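You operate a simulated robot arm through the tools that you are given. There is no shell and no other tool. Be economical: measure what you need, move in short steps, check, and stop when the job is done.

Carry out the task below with a simulated two-armed robot. There is one attempt and no reset: what you move stays moved.

Task
Wipe up the spill on the table top by the fridge with the tea towel and put it back.

The check looks at the end state, three seconds after you hand in, the way a careful person would. Anything else that was tipped, shoved, dropped, spilled or broken makes it a failure. Flat cloth is picked up by pressing the open fingertips on it (5 to 10 N) and closing them slowly along it; thin cloth reads only 2 to 8 mm in the jaws.

Robot
Two 7-joint arms with two-finger parallel grippers on one trunk, on a base that drives. Base frame: it is fixed to the floor where the robot stands at the start and does not move with it; the origin is under the middle of the robot, x ahead of it, y to its left, z up. Lengths are in cm, angles in rad, forces in N, time in s.
The left shoulder is at the start at [6, 14.3, 90.1], the right one opposite. Payload 1.57 kg a hand.
The tool frame of a hand sits at the grasp point between the pads (the TCP): z along the fingers, y along the line on which they close. The tips reach 3 cm beyond it. Largest opening 11 cm; finger width 2.4, thickness 1.2; the body of the gripper, 4.8 by 11.2 cm, starts 7.8 cm behind the TCP.
Orientation is that of the tool frame in the base frame, as [roll, pitch, yaw] about the fixed x, y, z axes, in that order (R = Rz(yaw) Ry(pitch) Rx(roll)). With the fingers straight down and closing along the base's y, the tool's x points along the base's -x, its y along +y and its z along -z.

Tools
- The arms move only by the tool step_arm. It takes "left_targets", "right_targets" or both (then of equal length, played together; a hand with none holds still); each is a list of rows, each a list of 7 numbers: the shift along the base's x, y, z in cm, then the turn, a rotation vector about the base's x, y, z in rad, then the finger opening in cm, from 0 to 11. In form: [[x, y, z, wx, wy, wz, grip], ...]. A call has 1 to 10 rows; each row shifts and turns the commanded pose from where the row before left it. A row lasts 0.2 s, in which the tool goes at most 5 cm and 0.15 rad; a call with a longer step from one row to the next is refused whole, and so is a gripper value outside its range. A pose out of reach is approached as far as the arm can. The call stops where the force on the tool passes 40 N (or 10 N more than at its start, if that is more) or the arm is blocked; 0.2 s more then pass. Each finger travels about 4.5 cm/s and halts on what it meets, pressing with about 42 N; the grip force reading is that of the motor and also rises with nothing between the fingers. The clock runs only during rows and for 0.2 s after the last one: add rows that do not move to give the fingers time. It gives the time, the measured TCP pose, the force on the tool (base axes), the opening and the grip force at its end, in the units of the frame above (readings bear some noise), with the torque about the TCP (base axes, N m) and any sound that the robot's microphone picked up, and new pictures: "pictures" is both (left out), scene, wrist or none (wrist: the cameras of the hands that moved).
- Cameras (640 x 400 px; columns grow to the right, rows downward): "scene" is now at [5.36, -0.23, 151.93]; the picture's right is [-0.04, -1.00, 0.00], its down [-0.67, 0.03, -0.74] and it looks along [0.74, -0.03, -0.67] (base axes); focal length 262 px, centre (320, 200). "left" rides on the left gripper at [7, -1.6, -14.1] in its tool frame; the picture's right is [0.23, 0.97, 0.00], its down [-0.86, 0.20, -0.48] and it looks along [-0.47, 0.11, 0.88] (tool axes); focal length 222 px, centre (320, 200). "right" rides on the right gripper at [7, 1.6, -14.1] in its tool frame; the picture's right is [-0.23, 0.97, 0.00], its down [-0.86, -0.20, -0.48] and it looks along [-0.47, -0.11, 0.88] (tool axes); focal length 222 px, centre (320, 200). There is no depth. A picture from a camera that has moved, and an enlarged one, comes with that camera's place and axes in the base frame and with its lens.
- slide_trunk(by): slides the trunk up (or, below 0, down) by that many cm; the arms and the scene camera ride with it, the base frame stays. It gives what a move gives, with no picture.
- drive_base(legs): drives the robot by 1 to 6 legs, each [ahead, left, turn to the left] in cm, cm and rad, along the robot's own axes; the way and the turn of a leg run together, so that a leg with both is an arc; at most 150 cm and 3.142 rad a leg. The arms and the cameras ride along, it lands a little off, and it stops where it bumps. It gives what a move gives, and a new picture of the scene camera.
- aim_head(pan, tilt): turns the head with the scene camera to pan (to the left, within 1.501 rad either way) and tilt (down, from -0.506 to 1.204), counted from straight ahead of the robot. It gives what a move gives, and a new picture of the scene camera.
- inspect(camera, box): a new picture of the part [left, top, right, bottom] of that camera's present view, enlarged. It takes no simulated time.
- finish_job(): hands the job in; it is judged then, once.

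Work in short steps. Places have to be worked out from the pictures, the camera data and where the tool is seen: move nearer, look again, correct. Check each grasp and each placing, and mend what went wrong. You have 120 turns and 260 pictures in all, those below and enlarged ones among them. Open the grippers and draw the arms clear of the work before you hand the job in, unless the task says otherwise; then end with one line.

The tools are called as name(argument=value, ...) on one line, values as JSON. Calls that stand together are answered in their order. step_arm: Moves the arms, as the interface text tells. Its arguments: {"type":"object","properties":{"left_targets":{"type":"array","items":{"type":"array","items":{"type":"number"}}},"right_targets":{"type":"array","items":{"type":"array","items":{"type":"number"}}},"pictures":{"type":"string","enum":["both","scene","wrist","none"]}},"required":[]} The other tools are called the same way: slide_trunk (by) slides the trunk up or down; drive_base (legs) drives the base; aim_head (pan, tilt) turns the head that bears the scene camera; inspect (camera, box) takes an enlarged picture of a part of a camera's view; finish_job () hands the job in.

At the start:

```text
t: 0.0
left_tcp_pos: [55.47, 21.49, 93.14]
left_ee_rot: [-3.14, 0.0, -3.141]
left_contact_force: [0.5, 0.0, 0.5]
left_torque: [0.0, 0.0, 0.04]
left_width: 11.0
left_gripper_force: 0.1
right_tcp_pos: [61.03, -25.54, 93.8]
right_ee_rot: [-3.141, 0.0, 3.141]
right_contact_force: [-0.1, -0.1, -0.1]
right_torque: [0.0, -0.01, -0.02]
right_width: 11.02
right_gripper_force: 0.0
trunk travel left (down, up): [-50.0, 9.0]
robot x, y, heading: [-0.14, 0.4, -0.001]
head pan, tilt: [-0.044, 0.74]
```

scene: 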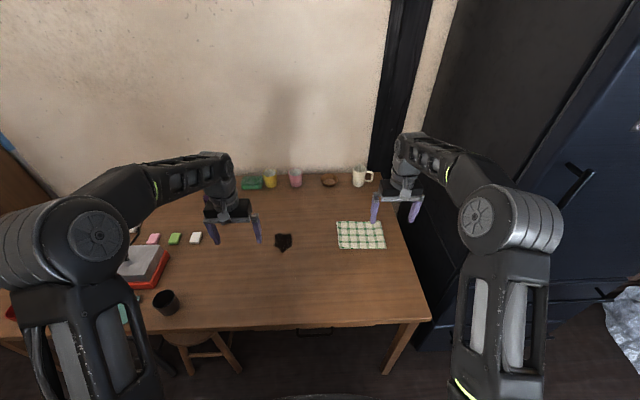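
right: 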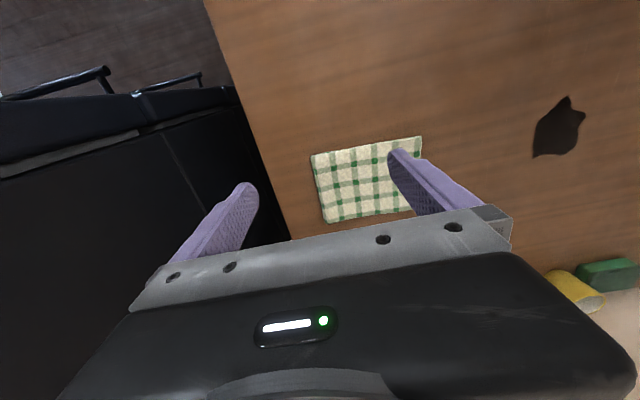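
left: 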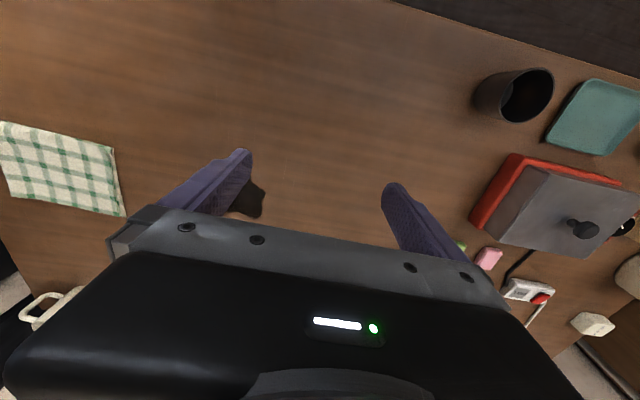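

I'll look at the spill and the towel close up before moving.

inspect(camera="scene", box=[240, 160, 440, 285])

inspect(camera="right", box=[280, 80, 620, 290])

```text
3.20 times, centred on (340, 222) of scene
camera zoom: at [5.36, -0.23, 151.93], right [-0.04, -1.0, 0.0], down [-0.67, 0.03, -0.74], along [0.74, -0.03, -0.67], focal length 837 px, centre (256, 128)
```

zoom: 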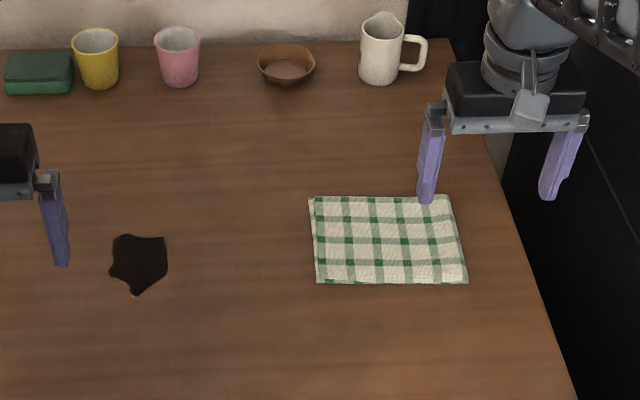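

```text
1.88 times, centred on (450, 185) of right
camera zoom: at [54.2, -23.94, 107.84], right [0.23, 0.97, 0.0], down [0.86, -0.2, 0.48], along [0.47, -0.11, -0.88], focal length 418 px, centre (75, 228)
```

zoom: 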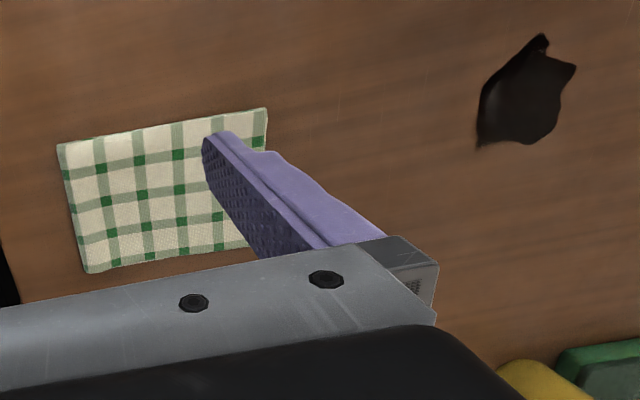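

The towel spans x 69–84, y −30 to −10. The spill is near (74, 12), about 10 by 7.5 cm. Both are slightly too far to reach, so I check the floor and table front before driving ahead.

aim_head(pan=0, tilt=1.2)

```text
t: 0.9
left_tcp_pos: [55.41, 21.6, 93.26]
left_ee_rot: [-3.141, 0.002, -3.141]
left_contact_force: [0.1, 0.1, -0.3]
left_torque: [0.0, 0.0, 0.02]
left_width: 11.0
left_gripper_force: 0.1
right_tcp_pos: [61.01, -25.49, 93.78]
right_ee_rot: [-3.141, -0.002, -3.141]
right_contact_force: [0.1, -0.6, 0.7]
right_torque: [0.0, 0.0, 0.0]
right_width: 10.99
right_gripper_force: 0.1
trunk travel left (down, up): [-50.0, 9.0]
robot x, y, heading: [0.08, 0.11, -0.003]
head pan, tilt: [0.0, 1.201]
camera scene: at [2.63, 0.13, 148.67], right [0.0, -1.0, 0.0], down [-0.93, 0.0, -0.36], along [0.36, 0.0, -0.93], focal length 262 px, centre (320, 200)
```

scene: 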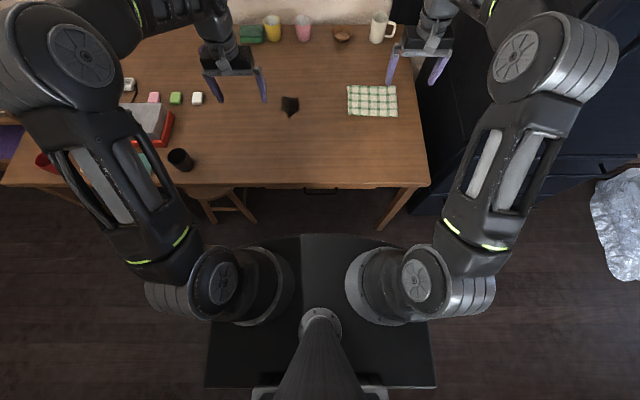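

The base front is roughly 8 cm or more short of the table edge and lower than it. The right leg and the stool look about 15 cm clear, so I drive 12 ahead and 6 left.

drive_base(legs=[[12, 6, 0]])

```text
t: 2.2
left_tcp_pos: [67.37, 27.67, 92.96]
left_ee_rot: [3.14, -0.002, -3.137]
left_contact_force: [0.2, 0.5, -0.1]
left_torque: [0.0, 0.04, 0.02]
left_width: 10.99
left_gripper_force: 0.0
right_tcp_pos: [73.43, -19.25, 93.76]
right_ee_rot: [3.139, -0.001, -3.136]
right_contact_force: [0.2, 0.9, 0.2]
right_torque: [-0.02, 0.02, 0.01]
right_width: 11.0
right_gripper_force: 0.0
trunk travel left (down, up): [-50.0, 9.0]
robot x, y, heading: [11.97, 5.67, 0.009]
head pan, tilt: [0.0, 1.201]
camera scene: at [14.93, 6.09, 148.66], right [0.0, -1.0, 0.0], down [-0.93, 0.0, -0.36], along [0.36, 0.0, -0.93], focal length 262 px, centre (320, 200)
```

scene: 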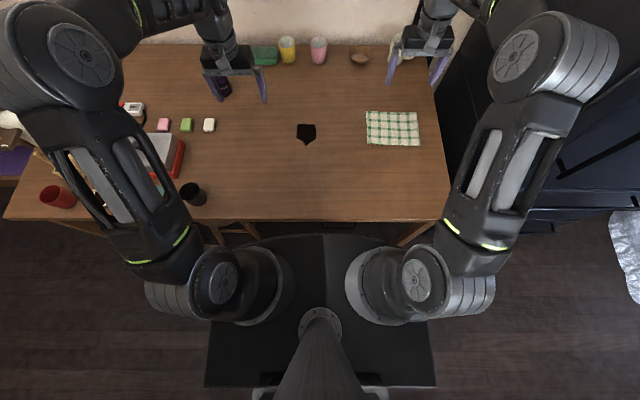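

No bump. I move the left arm out of the way and bring the right hand above the towel's near edge, at about (71.5, −20.5), with the fingers at 5 cm.

step_arm(left_targets=[[-4, 2, 1, 0, 0, 0, 11], [-4, 2, 1, 0, 0, 0, 11], [-4, 2, 1, 0, 0, 0, 11], [-3, 2, 0, 0, 0, 0, 11], [0, 0, 0, 0, 0, 0, 11]], right_targets=[[-1, -0.6, -4, 0, 0, 0, 5], [-0.9, -0.6, -4, 0, 0, 0, 5], [0, 0, -4, 0, 0, 0, 5], [0, 0, -3, 0, 0, 0, 5], [0, 0, 0, 0, 0, 0, 5]])

aim_head(pan=-0.1, tilt=0.85)

```text
t: 3.4
left_tcp_pos: [52.41, 35.85, 96.35]
left_ee_rot: [3.142, 0.0, -3.139]
left_contact_force: [0.3, -0.1, -0.2]
left_torque: [-0.02, 0.0, -0.07]
left_width: 11.02
left_gripper_force: 0.0
right_tcp_pos: [71.44, -20.57, 78.83]
right_ee_rot: [-3.141, 0.0, -3.139]
right_contact_force: [-0.2, 0.2, -0.5]
right_torque: [0.0, -0.01, 0.0]
right_width: 5.02
right_gripper_force: 0.0
trunk travel left (down, up): [-50.0, 9.0]
robot x, y, heading: [12.25, 5.65, 0.01]
head pan, tilt: [0.0, 1.201]
camera scene: at [14.79, 6.02, 148.67], right [0.0, -1.0, 0.0], down [-0.93, 0.0, -0.36], along [0.36, 0.0, -0.93], focal length 262 px, centre (320, 200)
camera right: at [64.57, -19.1, 92.84], right [0.22, 0.97, 0.0], down [0.86, -0.2, 0.48], along [0.47, -0.11, -0.88], focal length 222 px, centre (320, 200)
camera left: at [45.43, 34.19, 110.52], right [-0.23, 0.97, 0.0], down [0.85, 0.2, 0.48], along [0.47, 0.11, -0.88], focal length 222 px, centre (320, 200)
```

scene: 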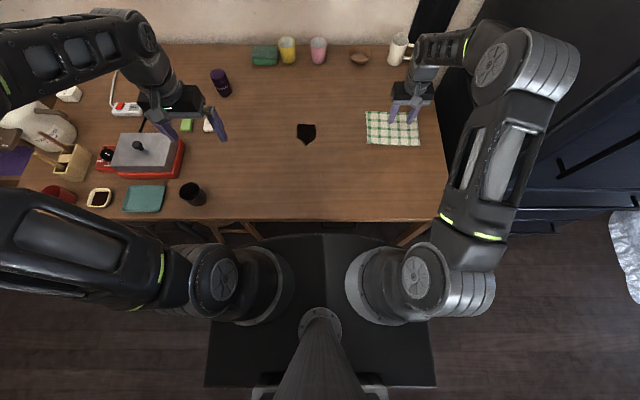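
right: 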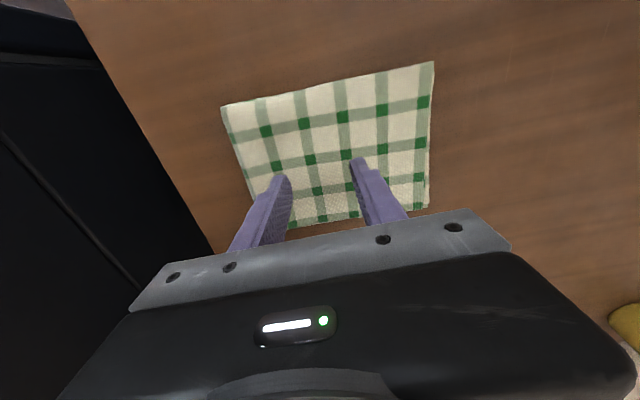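
left: 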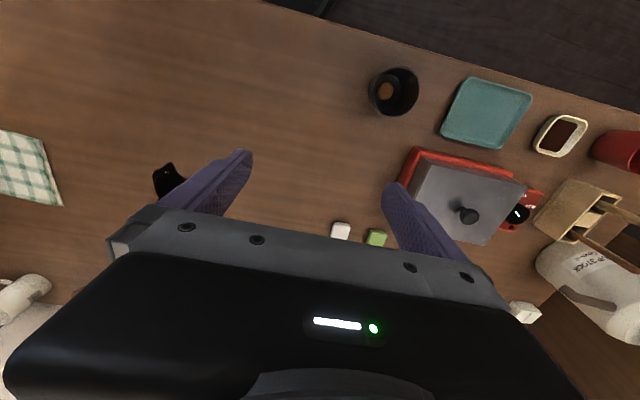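

```text
t: 4.2
left_tcp_pos: [52.42, 35.92, 96.48]
left_ee_rot: [-3.141, 0.0, -3.136]
left_contact_force: [-0.3, 0.6, 0.1]
left_torque: [-0.01, 0.01, 0.0]
left_width: 11.0
left_gripper_force: 0.1
right_tcp_pos: [71.42, -20.54, 78.91]
right_ee_rot: [3.142, -0.001, -3.136]
right_contact_force: [0.7, -0.2, 0.3]
right_torque: [0.0, 0.0, 0.01]
right_width: 5.0
right_gripper_force: 0.1
trunk travel left (down, up): [-50.0, 9.0]
robot x, y, heading: [12.14, 6.17, 0.01]
head pan, tilt: [-0.099, 0.85]
camera scene: at [16.96, 5.27, 151.03], right [-0.09, -1.0, 0.0], down [-0.75, 0.07, -0.66], along [0.66, -0.06, -0.75], focal length 262 px, centre (320, 200)
```

scene: 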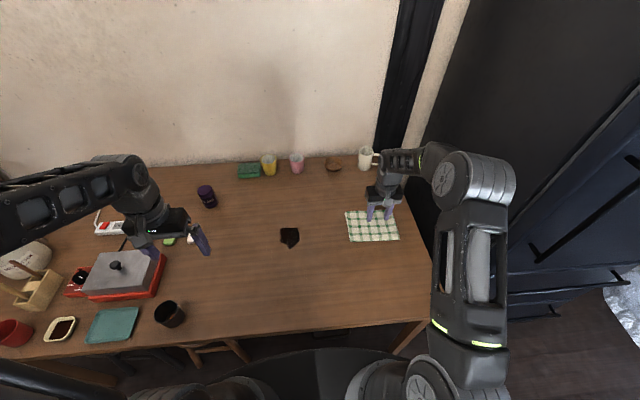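

The wrist view suggests the towel's near edge may be nearer to me than I estimated. I go down to about 3 cm above it and look again.

step_arm(right_targets=[[0, 0, -3, 0, 0, 0, 5], [0, 0, -2.5, 0, 0, 0, 5], [0, 0, 0, 0, 0, 0, 5]], pictures="wrist")

inspect(camera="scene", box=[320, 170, 430, 260])

```text
t: 4.8
left_tcp_pos: [52.33, 35.87, 96.38]
left_ee_rot: [-3.141, -0.001, -3.139]
left_contact_force: [0.2, -0.1, 0.0]
left_torque: [0.05, 0.06, -0.01]
left_width: 11.01
left_gripper_force: 0.0
right_tcp_pos: [71.95, -20.44, 75.22]
right_ee_rot: [-3.141, 0.009, -3.14]
right_contact_force: [-4.7, 1.1, 18.9]
right_torque: [0.01, 0.28, -0.02]
right_width: 5.0
right_gripper_force: 0.1
trunk travel left (down, up): [-50.0, 9.0]
robot x, y, heading: [12.19, 5.7, 0.003]
head pan, tilt: [-0.099, 0.85]
stopped in row 2 (right hand): the force on the tool passed its limit (the readings are from after the stop); the commanded pose is now the measured one
camera right: at [64.93, -18.87, 89.22], right [0.22, 0.97, 0.0], down [0.85, -0.2, 0.49], along [0.48, -0.11, -0.87], focal length 222 px, centre (320, 200)
```

right: 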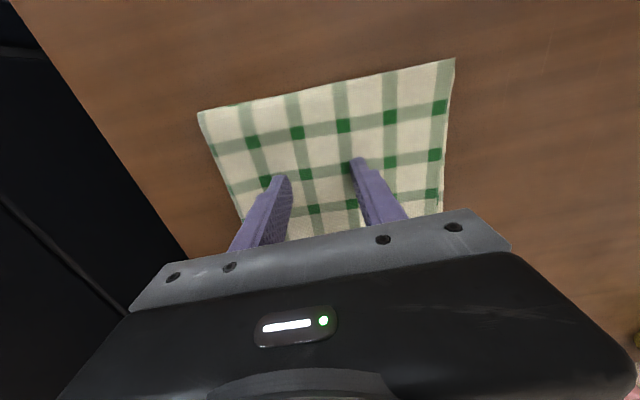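

```text
4.44 times, centred on (375, 215) of scene
camera zoom: at [16.91, 5.27, 151.07], right [-0.1, -1.0, 0.0], down [-0.75, 0.07, -0.66], along [0.66, -0.06, -0.75], focal length 1162 px, centre (76, 133)
```

zoom: 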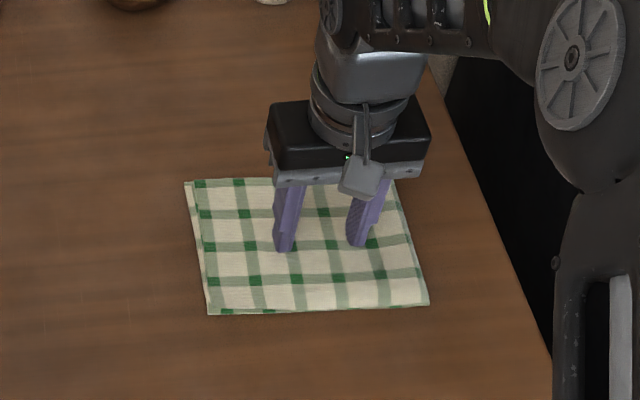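

The tips touched at TCP z≈75.2, so the table surface is really at about 72. That puts the towel at x 65.5–80, y −28 to −10, and the spill near (69.5, 11.7). I lift, move to 2 cm inside the near edge (x≈68) and come down lightly.

step_arm(right_targets=[[0, 0, 1.5, 0, 0, 0, 5], [-2, 0.6, 0, 0, 0, 0, 5], [-1.9, 0.4, 0, 0, 0, 0, 5], [0, 0, -0.5, 0, 0, 0, 5], [0, 0, -0.4, 0, 0, 0, 5], [0, 0, 0, 0, 0, 0, 5]], pictures="wrist")

```text
t: 6.2
left_tcp_pos: [52.4, 35.77, 96.43]
left_ee_rot: [-3.14, 0.0, -3.137]
left_contact_force: [0.6, 0.2, -1.0]
left_torque: [0.05, 0.0, -0.01]
left_width: 11.0
left_gripper_force: 0.1
right_tcp_pos: [68.12, -19.54, 75.74]
right_ee_rot: [3.14, 0.009, -3.137]
right_contact_force: [0.6, 0.7, -0.3]
right_torque: [0.04, 0.01, -0.02]
right_width: 5.01
right_gripper_force: 0.1
trunk travel left (down, up): [-50.0, 9.0]
robot x, y, heading: [12.16, 5.87, 0.0]
head pan, tilt: [-0.099, 0.85]
camera right: at [61.1, -17.97, 89.68], right [0.22, 0.97, 0.0], down [0.85, -0.2, 0.49], along [0.47, -0.11, -0.87], focal length 222 px, centre (320, 200)
```

right: 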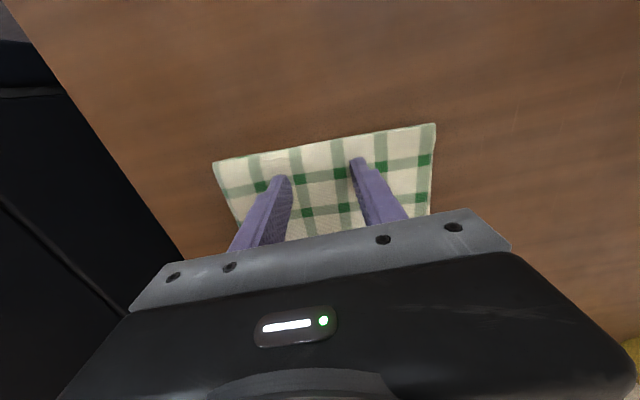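

The fingers are just inside the near edge. I press down in small steps.

step_arm(right_targets=[[0, 0, -0.3, 0, 0, 0, 5], [0, 0, -0.25, 0, 0, 0, 5], [0, 0, 0, 0, 0, 0, 5]], pictures="none")

```text
t: 7.0
left_tcp_pos: [52.38, 35.87, 96.36]
left_ee_rot: [3.141, 0.001, -3.137]
left_contact_force: [-0.3, 0.0, 0.3]
left_torque: [0.01, 0.0, 0.02]
left_width: 11.02
left_gripper_force: 0.0
right_tcp_pos: [68.0, -19.42, 75.27]
right_ee_rot: [3.14, 0.011, -3.138]
right_contact_force: [1.4, -2.3, 11.1]
right_torque: [-0.07, -0.01, 0.0]
right_width: 4.98
right_gripper_force: 0.1
trunk travel left (down, up): [-50.0, 9.0]
robot x, y, heading: [12.35, 5.84, 0.009]
head pan, tilt: [-0.099, 0.85]
```

Contact force is 11 N. I ease off slightly and close slowly.

step_arm(right_targets=[[0, 0, 0.08, 0, 0, 0, 4.5], [0, 0, 0, 0, 0, 0, 4], [0, 0, 0, 0, 0, 0, 3.5], [0, 0, 0, 0, 0, 0, 3], [0, 0, 0, 0, 0, 0, 2.5], [0, 0, 0, 0, 0, 0, 2], [0, 0, 0, 0, 0, 0, 1.5], [0, 0, 0, 0, 0, 0, 1], [0, 0, 0, 0, 0, 0, 0.5], [0, 0, 0, 0, 0, 0, 0]], pictures="wrist")

inspect(camera="scene", box=[320, 170, 430, 260])

```text
t: 9.2
left_tcp_pos: [52.31, 35.82, 96.39]
left_ee_rot: [3.14, 0.001, -3.137]
left_contact_force: [0.6, -0.1, -0.4]
left_torque: [0.0, -0.05, -0.04]
left_width: 11.0
left_gripper_force: 0.2
right_tcp_pos: [67.96, -19.46, 75.34]
right_ee_rot: [-3.141, 0.009, -3.138]
right_contact_force: [1.0, -2.5, 13.7]
right_torque: [-0.12, 0.0, 0.02]
right_width: 0.51
right_gripper_force: 25.7
trunk travel left (down, up): [-50.0, 9.0]
robot x, y, heading: [12.11, 5.85, 0.003]
head pan, tilt: [-0.099, 0.85]
camera right: at [61.0, -17.96, 89.27], right [0.22, 0.97, 0.0], down [0.85, -0.2, 0.49], along [0.48, -0.11, -0.87], focal length 222 px, centre (320, 200)
```

right: 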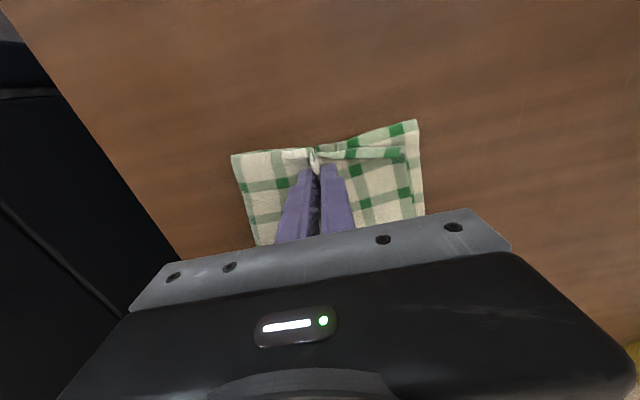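

```text
4.44 times, centred on (375, 215) of scene
camera zoom: at [16.87, 5.27, 151.05], right [-0.1, -1.0, 0.0], down [-0.75, 0.07, -0.66], along [0.66, -0.06, -0.75], focal length 1162 px, centre (76, 133)
```

zoom: 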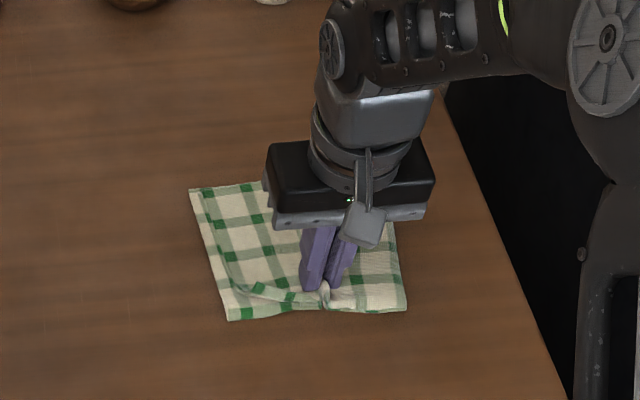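

Grip holds at 5 mm thickness with a visible fold. I lift it slowly to check.

step_arm(right_targets=[[0, 0, 2, 0, 0, 0, 0], [0, 0, 3, 0, 0, 0, 0], [0, 0, 4, 0, 0, 0, 0], [0, 0, 4, 0, 0, 0, 0], [0, 0, 4, 0, 0, 0, 0], [0, 0, 0, 0, 0, 0, 0]])

```text
t: 10.6
left_tcp_pos: [52.41, 35.9, 96.31]
left_ee_rot: [-3.141, 0.001, -3.139]
left_contact_force: [0.3, -0.1, 0.9]
left_torque: [0.0, 0.03, 0.0]
left_width: 10.98
left_gripper_force: 0.1
right_tcp_pos: [68.1, -19.19, 92.21]
right_ee_rot: [-3.14, 0.009, -3.138]
right_contact_force: [0.0, 0.6, -0.6]
right_torque: [-0.04, 0.01, 0.03]
right_width: 0.5
right_gripper_force: 25.5
trunk travel left (down, up): [-50.0, 9.0]
robot x, y, heading: [12.28, 6.05, -0.001]
head pan, tilt: [-0.099, 0.85]
camera scene: at [17.0, 5.25, 151.04], right [-0.1, -1.0, 0.0], down [-0.75, 0.07, -0.66], along [0.66, -0.06, -0.75], focal length 262 px, centre (320, 200)
camera right: at [61.19, -17.61, 106.23], right [0.22, 0.97, 0.0], down [0.85, -0.2, 0.49], along [0.47, -0.11, -0.87], focal length 222 px, centre (320, 200)
```

scene: 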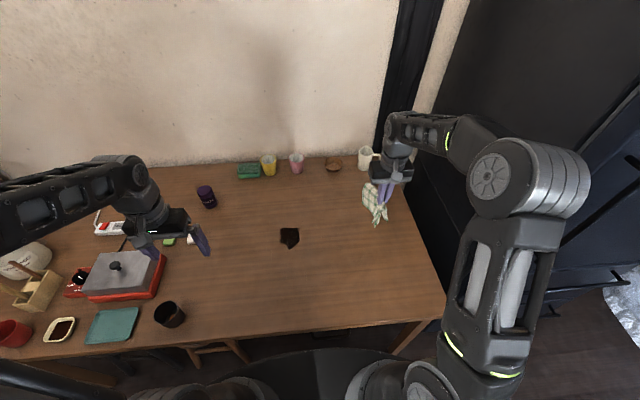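
right: 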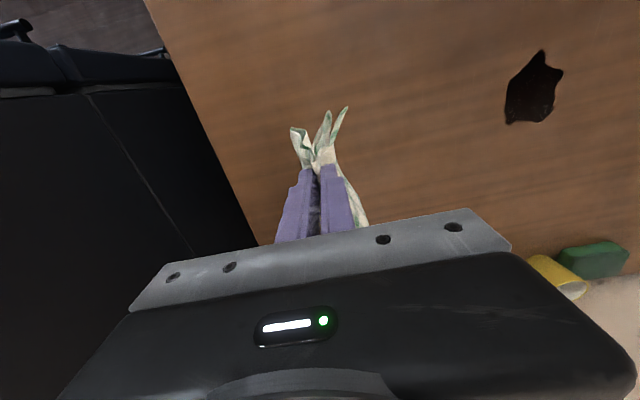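

The towel is lifted and hangs below the fingers. I carry it left to just beyond the spill, around (78, 12).

step_arm(right_targets=[[0, 0, 1, 0, 0, 0, 0], [1, 4, 0, 0, 0, 0, 0], [1, 4, 0, 0, 0, 0, 0], [1.5, 4, 0, 0, 0, 0, 0], [1.5, 4, 0, 0, 0, 0, 0], [1.5, 4, 0, 0, 0, 0, 0], [1.5, 4, 0, 0, 0, 0, 0], [1.5, 4, 0, 0, 0, 0, 0], [0.5, 3.2, 0, 0, 0, 0, 0], [0, 0, 0, 0, 0, 0, 0]])

```text
t: 12.8
left_tcp_pos: [52.59, 35.76, 96.34]
left_ee_rot: [3.141, 0.0, -3.139]
left_contact_force: [-0.3, -0.4, -0.2]
left_torque: [0.01, 0.01, -0.01]
left_width: 11.02
left_gripper_force: 0.1
right_tcp_pos: [75.88, 7.75, 92.79]
right_ee_rot: [3.141, 0.009, -3.138]
right_contact_force: [-1.1, -0.6, -0.8]
right_torque: [0.03, 0.03, 0.05]
right_width: 0.53
right_gripper_force: 25.6
right hand out of reach, approached as far as the arm can: row 8, 9
trunk travel left (down, up): [-50.0, 9.0]
robot x, y, heading: [12.14, 5.71, -0.0]
head pan, tilt: [-0.099, 0.85]
camera scene: at [16.99, 5.19, 151.04], right [-0.1, -1.0, 0.0], down [-0.75, 0.07, -0.66], along [0.66, -0.06, -0.75], focal length 262 px, centre (320, 200)
camera right: at [69.0, 9.3, 106.76], right [0.22, 0.97, 0.0], down [0.85, -0.2, 0.49], along [0.47, -0.11, -0.87], focal length 222 px, centre (320, 200)
```

scene: 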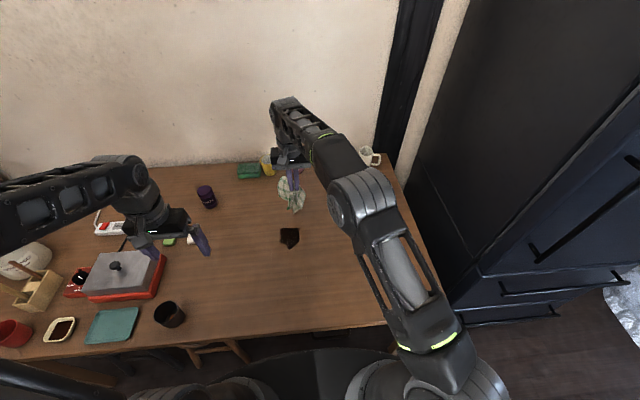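
right: 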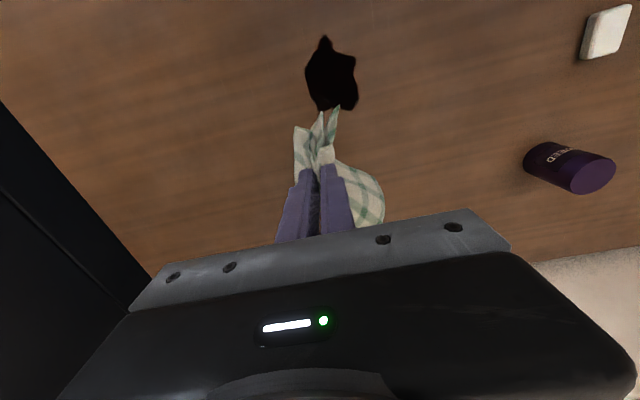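

The spill is at x 64.5–73.5, y 7.5–14.5. I lay the towel down while pulling toward me so that it spreads across the spill.

step_arm(right_targets=[[0, 1.5, -2, 0, 0, 0, 0], [0, 1.5, -3, 0, 0, 0, 0], [-1, 0, -3, 0, 0, 0, 0], [-2, 0, -3, 0, 0, 0, 0], [-2, 0, -3, 0, 0, 0, 0], [-1, 0, -2, 0, 0, 0, 0], [0, 0, 0, 0, 0, 0, 0]])

```text
t: 14.4
left_tcp_pos: [52.3, 35.83, 96.34]
left_ee_rot: [-3.141, -0.001, -3.138]
left_contact_force: [0.4, 1.1, 1.3]
left_torque: [0.01, 0.02, -0.01]
left_width: 11.01
left_gripper_force: 0.1
right_tcp_pos: [70.04, 10.69, 77.03]
right_ee_rot: [3.141, 0.009, -3.138]
right_contact_force: [0.3, -0.7, 0.1]
right_torque: [-0.01, -0.06, 0.02]
right_width: 0.52
right_gripper_force: 25.4
trunk travel left (down, up): [-50.0, 9.0]
robot x, y, heading: [11.99, 6.3, 0.003]
head pan, tilt: [-0.099, 0.85]
camera scene: at [16.98, 5.26, 151.04], right [-0.1, -1.0, 0.0], down [-0.75, 0.07, -0.66], along [0.66, -0.06, -0.75], focal length 262 px, centre (320, 200)
camera right: at [63.16, 12.17, 91.01], right [0.22, 0.97, 0.0], down [0.85, -0.2, 0.49], along [0.47, -0.11, -0.87], focal length 222 px, centre (320, 200)
```

scene: 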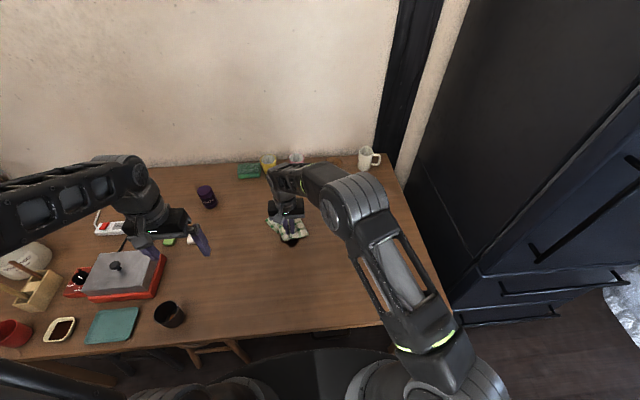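
right: 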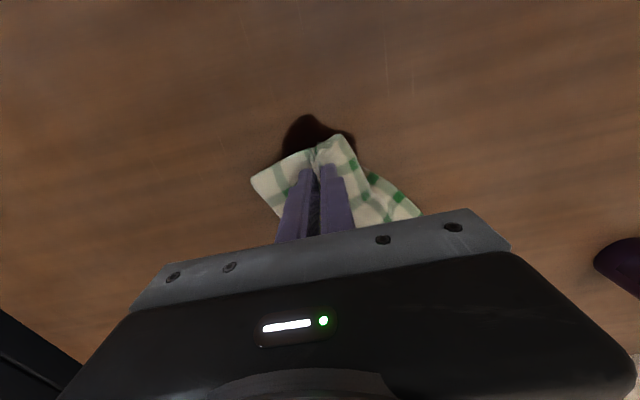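

The towel lies over the far part of the spill. I press lightly and pull toward me across it.

step_arm(right_targets=[[0, 0, -1, 0, 0, 0, 0], [0, 0, -0.5, 0, 0, 0, 0], [-1, 0, 0, 0, 0, 0, 0], [-1.5, 0, 0, 0, 0, 0, 0], [-1.5, 0, 0, 0, 0, 0, 0], [-1.5, 0, 0, 0, 0, 0, 0], [-1.5, 0, 0, 0, 0, 0, 0], [-1, 0, 0, 0, 0, 0, 0], [0, 0, 0, 0, 0, 0, 0]], pictures="wrist")

```text
t: 16.4
left_tcp_pos: [52.43, 35.97, 96.34]
left_ee_rot: [3.14, 0.0, -3.138]
left_contact_force: [0.3, -0.6, 0.1]
left_torque: [0.0, -0.01, 0.01]
left_width: 11.01
left_gripper_force: 0.0
right_tcp_pos: [62.05, 10.68, 75.79]
right_ee_rot: [-3.141, 0.009, -3.138]
right_contact_force: [6.2, 1.8, 13.1]
right_torque: [0.06, -0.2, -0.01]
right_width: 0.49
right_gripper_force: 25.5
trunk travel left (down, up): [-50.0, 9.0]
robot x, y, heading: [12.32, 5.68, 0.003]
head pan, tilt: [-0.099, 0.85]
camera right: at [55.13, 12.15, 89.64], right [0.22, 0.97, 0.0], down [0.85, -0.2, 0.49], along [0.47, -0.11, -0.87], focal length 222 px, centre (320, 200)
```

right: 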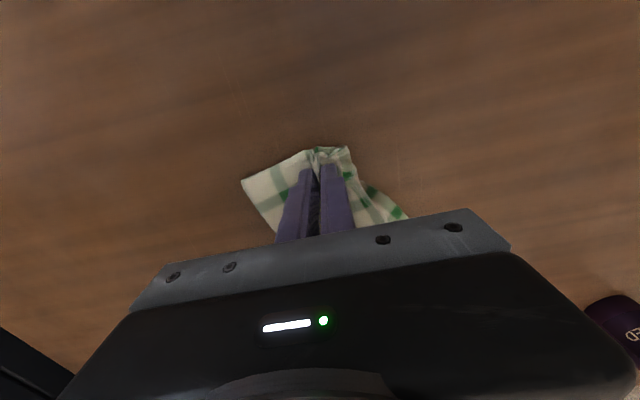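

That stroke cleared what I can see in front. I stroke back and forth with small sideways offsets to cover the full width.

step_arm(right_targets=[[1, 1.5, 0, 0, 0, 0, 0], [2, 1, 0, 0, 0, 0, 0], [2, 0, 0, 0, 0, 0, 0], [2, 0, 0, 0, 0, 0, 0], [2, 0, 0, 0, 0, 0, 0], [2, 0, 0, 0, 0, 0, 0], [1, -2.5, 0, 0, 0, 0, 0], [0, -2.5, 0, 0, 0, 0, 0], [-1, 0, 0, 0, 0, 0, 0], [-1, 0, 0, 0, 0, 0, 0]], pictures="none")

step_arm(right_targets=[[-2, 0, 0, 0, 0, 0, 0], [-2, 0, 0, 0, 0, 0, 0], [-2, 0, 0, 0, 0, 0, 0], [-2, 0, 0, 0, 0, 0, 0], [-2, 0, 0, 0, 0, 0, 0], [0, 1.5, 0, 0, 0, 0, 0], [0, 0, 0, 0, 0, 0, 0]])

```text
t: 18.6
left_tcp_pos: [52.47, 35.82, 96.42]
left_ee_rot: [3.142, 0.0, -3.138]
left_contact_force: [-0.2, -0.1, -0.4]
left_torque: [0.03, 0.0, 0.03]
left_width: 10.97
left_gripper_force: 0.0
right_tcp_pos: [72.0, 8.15, 75.55]
right_ee_rot: [-3.14, 0.011, -3.14]
right_contact_force: [4.5, -0.6, 9.6]
right_torque: [-0.12, -0.11, 0.04]
right_width: 0.5
right_gripper_force: 25.2
trunk travel left (down, up): [-50.0, 9.0]
robot x, y, heading: [11.96, 5.63, 0.006]
head pan, tilt: [-0.099, 0.85]
```

```text
t: 20.2
left_tcp_pos: [52.41, 35.8, 96.38]
left_ee_rot: [3.141, 0.0, -3.138]
left_contact_force: [0.2, 0.5, -0.2]
left_torque: [0.01, 0.01, 0.01]
left_width: 10.98
left_gripper_force: 0.0
right_tcp_pos: [62.14, 9.69, 75.57]
right_ee_rot: [3.141, 0.009, -3.139]
right_contact_force: [0.7, -1.3, 3.0]
right_torque: [-0.07, -0.01, 0.01]
right_width: 0.51
right_gripper_force: 25.5
trunk travel left (down, up): [-50.0, 9.0]
robot x, y, heading: [12.16, 5.52, 0.004]
head pan, tilt: [-0.099, 0.85]
camera scene: at [16.95, 5.24, 151.04], right [-0.1, -1.0, 0.0], down [-0.75, 0.07, -0.66], along [0.66, -0.06, -0.75], focal length 262 px, centre (320, 200)
camera right: at [55.2, 11.22, 89.55], right [0.22, 0.97, 0.0], down [0.85, -0.2, 0.49], along [0.47, -0.11, -0.87], focal length 222 px, centre (320, 200)
```

scene: 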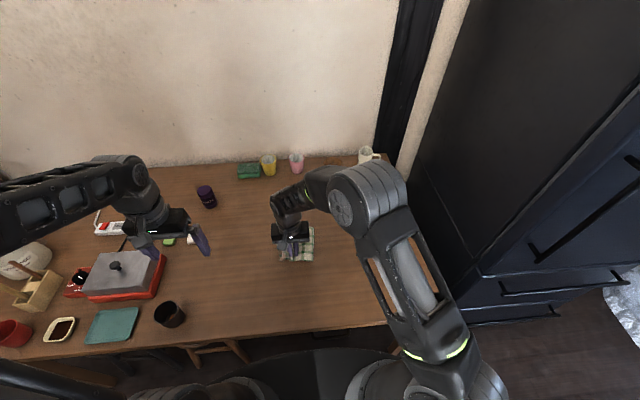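
right: 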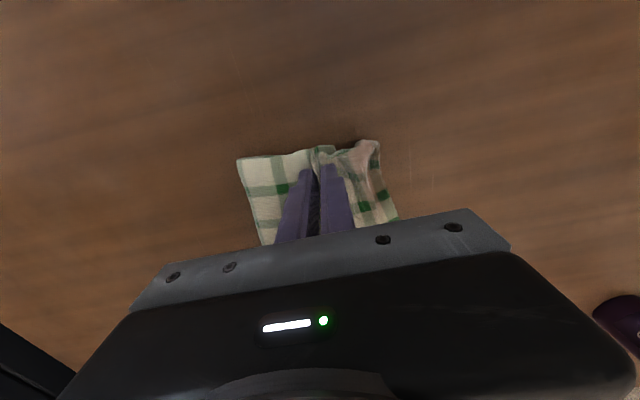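

I lift the towel and move it aside to the right to see whether any spill is left.

step_arm(right_targets=[[0, 0, 4, 0, 0, 0, 0], [0, 0, 4.5, 0, 0, 0, 0], [0, 0, 4.5, 0, 0, 0, 0], [0, 0, 4.5, 0, 0, 0, 0], [0.5, -4.5, 0, 0, 0, 0, 0], [0.5, -4.5, 0, 0, 0, 0, 0], [0.5, -4.5, 0, 0, 0, 0, 0], [0.5, -4.5, 0, 0, 0, 0, 0], [0.5, -4, 0, 0, 0, 0, 0], [0, 0, 0, 0, 0, 0, 0]])

inspect(camera="scene", box=[240, 190, 400, 290])

```text
t: 22.4
left_tcp_pos: [52.31, 35.85, 96.38]
left_ee_rot: [3.139, 0.0, -3.136]
left_contact_force: [0.0, -0.2, 0.0]
left_torque: [-0.02, 0.02, 0.0]
left_width: 11.01
left_gripper_force: 0.1
right_tcp_pos: [64.53, -12.27, 93.3]
right_ee_rot: [3.141, 0.009, -3.138]
right_contact_force: [0.5, -0.4, -0.5]
right_torque: [-0.02, 0.02, 0.02]
right_width: 0.51
right_gripper_force: 26.0
trunk travel left (down, up): [-50.0, 9.0]
robot x, y, heading: [12.37, 5.8, 0.002]
head pan, tilt: [-0.099, 0.85]
camera scene: at [16.97, 5.29, 151.04], right [-0.1, -1.0, 0.0], down [-0.75, 0.07, -0.66], along [0.66, -0.06, -0.75], focal length 262 px, centre (320, 200)
camera right: at [57.65, -10.77, 107.16], right [0.22, 0.97, 0.0], down [0.85, -0.2, 0.49], along [0.47, -0.11, -0.87], focal length 222 px, centre (320, 200)
```

scene: 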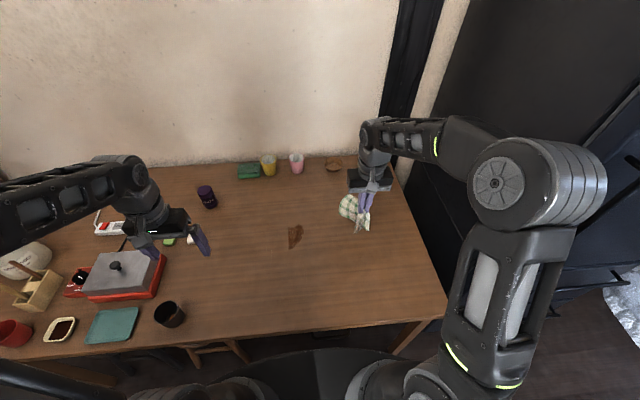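
right: 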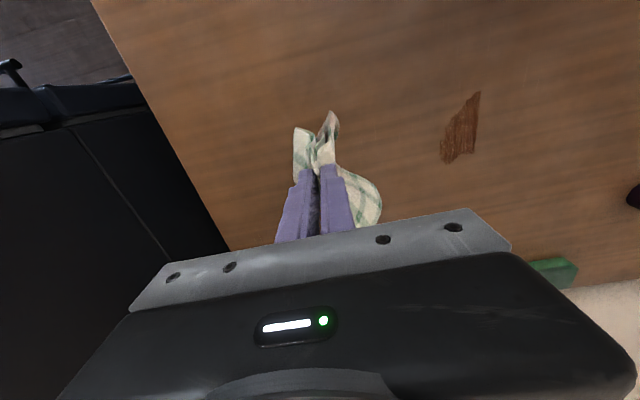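

```text
4.00 times, centred on (320, 240) of scene
camera zoom: at [16.97, 5.29, 151.04], right [-0.1, -1.0, 0.0], down [-0.75, 0.07, -0.66], along [0.66, -0.06, -0.75], focal length 1046 px, centre (320, 40)
```

zoom: 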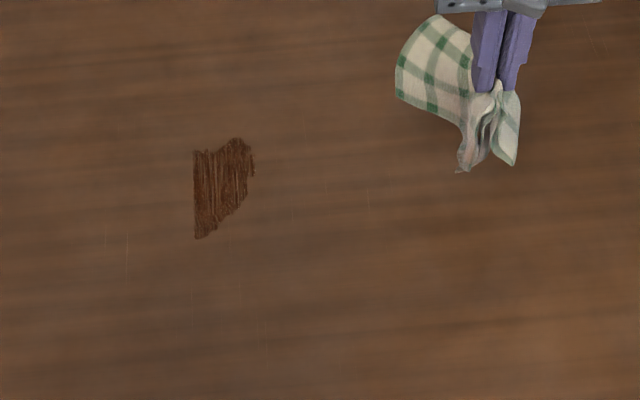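

A faded patch remains at x 64.5–75, y 6.5–12. The towel has picked up the rest. I go back for more strokes on that patch.

step_arm(right_targets=[[2, 4, 0, 0, 0, 0, 0], [2, 4, 0, 0, 0, 0, 0], [2, 4, 0, 0, 0, 0, 0], [2, 4, -1, 0, 0, 0, 0], [2, 3.8, -3, 0, 0, 0, 0], [1, 0, -4, 0, 0, 0, 0], [-0.5, 0, -3.5, 0, 0, 0, 0], [-0.5, 0, -4, 0, 0, 0, 0], [0, 0, -2, 0, 0, 0, 0], [0, 0, 0, 0, 0, 0, 0]], pictures="wrist")

```text
refused: row 5 steps farther than a row can; nothing moved
```

Row 5 was too long, so I shorten it.

step_arm(right_targets=[[2, 4, 0, 0, 0, 0, 0], [2, 4, 0, 0, 0, 0, 0], [2, 4, 0, 0, 0, 0, 0], [2, 4, -1, 0, 0, 0, 0], [2, 3.8, -2, 0, 0, 0, 0], [1, 0, -4, 0, 0, 0, 0], [-0.5, 0, -4, 0, 0, 0, 0], [-0.5, 0, -4, 0, 0, 0, 0], [0, 0, -2.3, 0, 0, 0, 0], [0, 0, 0, 0, 0, 0, 0]], pictures="wrist")

```text
t: 24.6
left_tcp_pos: [52.3, 35.88, 96.54]
left_ee_rot: [3.141, 0.002, -3.138]
left_contact_force: [0.1, -0.2, -0.5]
left_torque: [0.04, -0.02, 0.0]
left_width: 10.97
left_gripper_force: 0.0
right_tcp_pos: [74.72, 7.75, 76.0]
right_ee_rot: [3.14, 0.014, -3.14]
right_contact_force: [-0.7, -1.9, 20.4]
right_torque: [-0.06, 0.18, -0.01]
right_width: 0.5
right_gripper_force: 25.3
trunk travel left (down, up): [-50.0, 9.0]
robot x, y, heading: [12.13, 5.91, 0.006]
head pan, tilt: [-0.099, 0.85]
camera right: at [67.64, 9.11, 89.92], right [0.22, 0.97, 0.01], down [0.85, -0.2, 0.49], along [0.48, -0.11, -0.87], focal length 222 px, centre (320, 200)
```

right: 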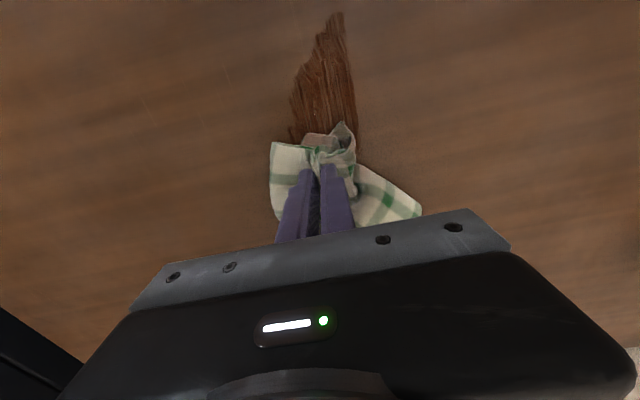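

Pressed at about 20 N on the bunched cloth. I stroke toward me at y≈7.8, back at y≈10, then toward me again at y≈9.

step_arm(right_targets=[[-2, 0, 0, 0, 0, 0, 0], [-2, 0, 0, 0, 0, 0, 0], [-2, 0, 0, 0, 0, 0, 0], [-2, 0, 0, 0, 0, 0, 0], [-2, 0, 0, 0, 0, 0, 0], [-2, 0, 0, 0, 0, 0, 0], [0, 2, 0, 0, 0, 0, 0], [2, 0, 0, 0, 0, 0, 0], [2, 0, 0, 0, 0, 0, 0], [2, 0, 0, 0, 0, 0, 0]], pictures="none")

step_arm(right_targets=[[2, 0, -0.1, 0, 0, 0, 0], [2, 0, -0.1, 0, 0, 0, 0], [2, 0, 0, 0, 0, 0, 0], [0, 1.5, 0, 0, 0, 0, 0], [-2, 0, 0, 0, 0, 0, 0], [-2, 0, 0, 0, 0, 0, 0], [-2, 0, 0, 0, 0, 0, 0], [-2, 0, 0, 0, 0, 0, 0], [-2, 0, 0, 0, 0, 0, 0], [-2, 0, 0, 0, 0, 0, 0]], pictures="wrist")

```text
t: 26.8
left_tcp_pos: [52.36, 35.82, 96.3]
left_ee_rot: [3.141, 0.002, -3.137]
left_contact_force: [0.9, 0.1, -0.5]
left_torque: [-0.01, 0.03, -0.01]
left_width: 10.96
left_gripper_force: 0.2
right_tcp_pos: [68.42, 9.64, 75.92]
right_ee_rot: [3.141, 0.008, -3.14]
right_contact_force: [-1.6, 0.4, 1.9]
right_torque: [-0.02, 0.01, 0.01]
right_width: 0.52
right_gripper_force: 25.5
trunk travel left (down, up): [-50.0, 9.0]
robot x, y, heading: [12.34, 5.8, 0.001]
head pan, tilt: [-0.099, 0.85]
```

```text
t: 29.0
left_tcp_pos: [52.45, 35.77, 96.36]
left_ee_rot: [-3.141, 0.0, -3.138]
left_contact_force: [0.2, 0.3, 0.3]
left_torque: [0.01, 0.0, -0.01]
left_width: 11.02
left_gripper_force: 0.0
right_tcp_pos: [62.42, 10.88, 75.71]
right_ee_rot: [-3.141, 0.008, -3.138]
right_contact_force: [1.4, 0.5, 4.7]
right_torque: [0.06, -0.09, 0.04]
right_width: 0.52
right_gripper_force: 25.0
trunk travel left (down, up): [-50.0, 9.0]
robot x, y, heading: [11.82, 5.75, 0.007]
head pan, tilt: [-0.099, 0.85]
camera right: at [55.55, 12.5, 89.66], right [0.22, 0.97, 0.0], down [0.85, -0.2, 0.48], along [0.47, -0.11, -0.87], focal length 222 px, centre (320, 200)
```

right: 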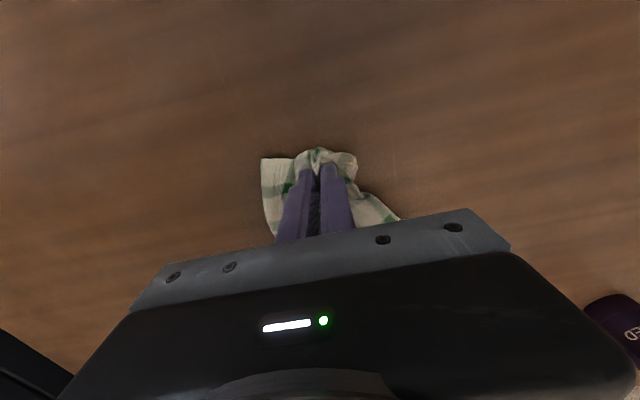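

The force had fallen to about 5 N, so I press slightly more and do another pair of strokes over y 7–10.

step_arm(right_targets=[[0, -2.5, -0.25, 0, 0, 0, 0], [2, -1, 0, 0, 0, 0, 0], [2, 0, 0, 0, 0, 0, 0], [2, 0, 0, 0, 0, 0, 0], [2, 0, 0, 0, 0, 0, 0], [2, 0, 0, 0, 0, 0, 0], [2, 0, 0, 0, 0, 0, 0], [0, 1.7, 0, 0, 0, 0, 0], [-2, 0, 0, 0, 0, 0, 0], [-2, 0, 0, 0, 0, 0, 0]], pictures="none")

step_arm(right_targets=[[-2, 0, 0, 0, 0, 0, 0], [-2, 0, 0, 0, 0, 0, 0], [-2, 0, 0, 0, 0, 0, 0], [-2, 0, 0, 0, 0, 0, 0], [0, 0, 3, 0, 0, 0, 0], [0, 0, 4.5, 0, 0, 0, 0], [0, 0, 4.5, 0, 0, 0, 0], [0, 0, 4.5, 0, 0, 0, 0], [0.5, -4.8, 0, 0, 0, 0, 0], [0.5, -4.8, 0, 0, 0, 0, 0]], pictures="none")

step_arm(right_targets=[[0.5, -4.8, 0, 0, 0, 0, 0], [0.5, -4.5, 0, 0, 0, 0, 0], [0.5, -3, 0, 0, 0, 0, 0], [0, 0, 0, 0, 0, 0, 0]])

inspect(camera="scene", box=[240, 190, 400, 290])

```text
t: 31.2
left_tcp_pos: [52.28, 35.76, 96.41]
left_ee_rot: [3.141, 0.0, -3.139]
left_contact_force: [-0.9, 0.1, 0.4]
left_torque: [0.01, 0.0, 0.03]
left_width: 11.03
left_gripper_force: 0.0
right_tcp_pos: [70.64, 9.16, 75.44]
right_ee_rot: [3.139, 0.011, -3.139]
right_contact_force: [6.0, 1.5, 13.7]
right_torque: [0.0, -0.27, 0.04]
right_width: 0.5
right_gripper_force: 25.2
trunk travel left (down, up): [-50.0, 9.0]
robot x, y, heading: [12.31, 6.05, 0.001]
head pan, tilt: [-0.099, 0.85]
```

```text
t: 33.4
left_tcp_pos: [52.35, 35.78, 96.35]
left_ee_rot: [-3.141, 0.0, -3.139]
left_contact_force: [0.0, 0.6, 0.4]
left_torque: [0.0, 0.0, -0.03]
left_width: 10.98
left_gripper_force: 0.1
right_tcp_pos: [63.29, -0.6, 91.57]
right_ee_rot: [3.14, 0.009, -3.135]
right_contact_force: [-0.5, 0.1, 0.0]
right_torque: [0.02, 0.0, 0.01]
right_width: 0.5
right_gripper_force: 26.2
trunk travel left (down, up): [-50.0, 9.0]
robot x, y, heading: [11.94, 5.95, 0.004]
head pan, tilt: [-0.099, 0.85]
```

```text
t: 34.4
left_tcp_pos: [52.43, 35.78, 96.24]
left_ee_rot: [3.141, 0.0, -3.138]
left_contact_force: [-0.6, 0.7, 0.0]
left_torque: [0.0, -0.02, 0.02]
left_width: 11.01
left_gripper_force: 0.1
right_tcp_pos: [65.3, -12.65, 91.88]
right_ee_rot: [-3.141, 0.009, -3.138]
right_contact_force: [0.3, 0.5, 0.0]
right_torque: [0.0, 0.0, 0.03]
right_width: 0.49
right_gripper_force: 25.6
trunk travel left (down, up): [-50.0, 9.0]
robot x, y, heading: [12.0, 5.77, 0.001]
head pan, tilt: [-0.099, 0.85]
camera scene: at [16.97, 5.28, 151.04], right [-0.1, -1.0, 0.0], down [-0.75, 0.07, -0.66], along [0.66, -0.06, -0.75], focal length 262 px, centre (320, 200)
camera right: at [58.33, -11.14, 105.78], right [0.22, 0.97, 0.0], down [0.85, -0.2, 0.49], along [0.47, -0.11, -0.87], focal length 222 px, centre (320, 200)
```

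scene: 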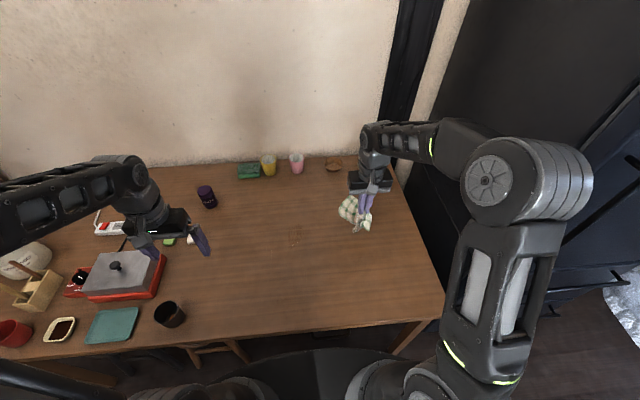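
right: 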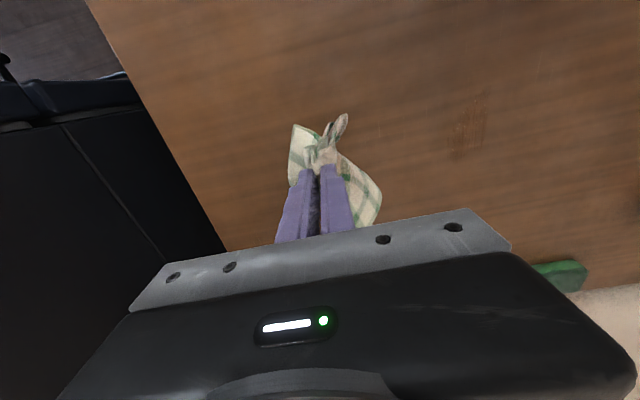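

```text
4.00 times, centred on (320, 240) of scene
camera zoom: at [16.97, 5.28, 151.04], right [-0.1, -1.0, 0.0], down [-0.75, 0.07, -0.66], along [0.66, -0.06, -0.75], focal length 1046 px, centre (320, 40)
```

zoom: 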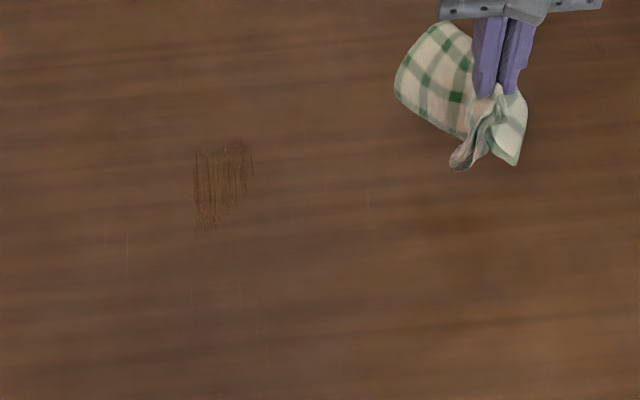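

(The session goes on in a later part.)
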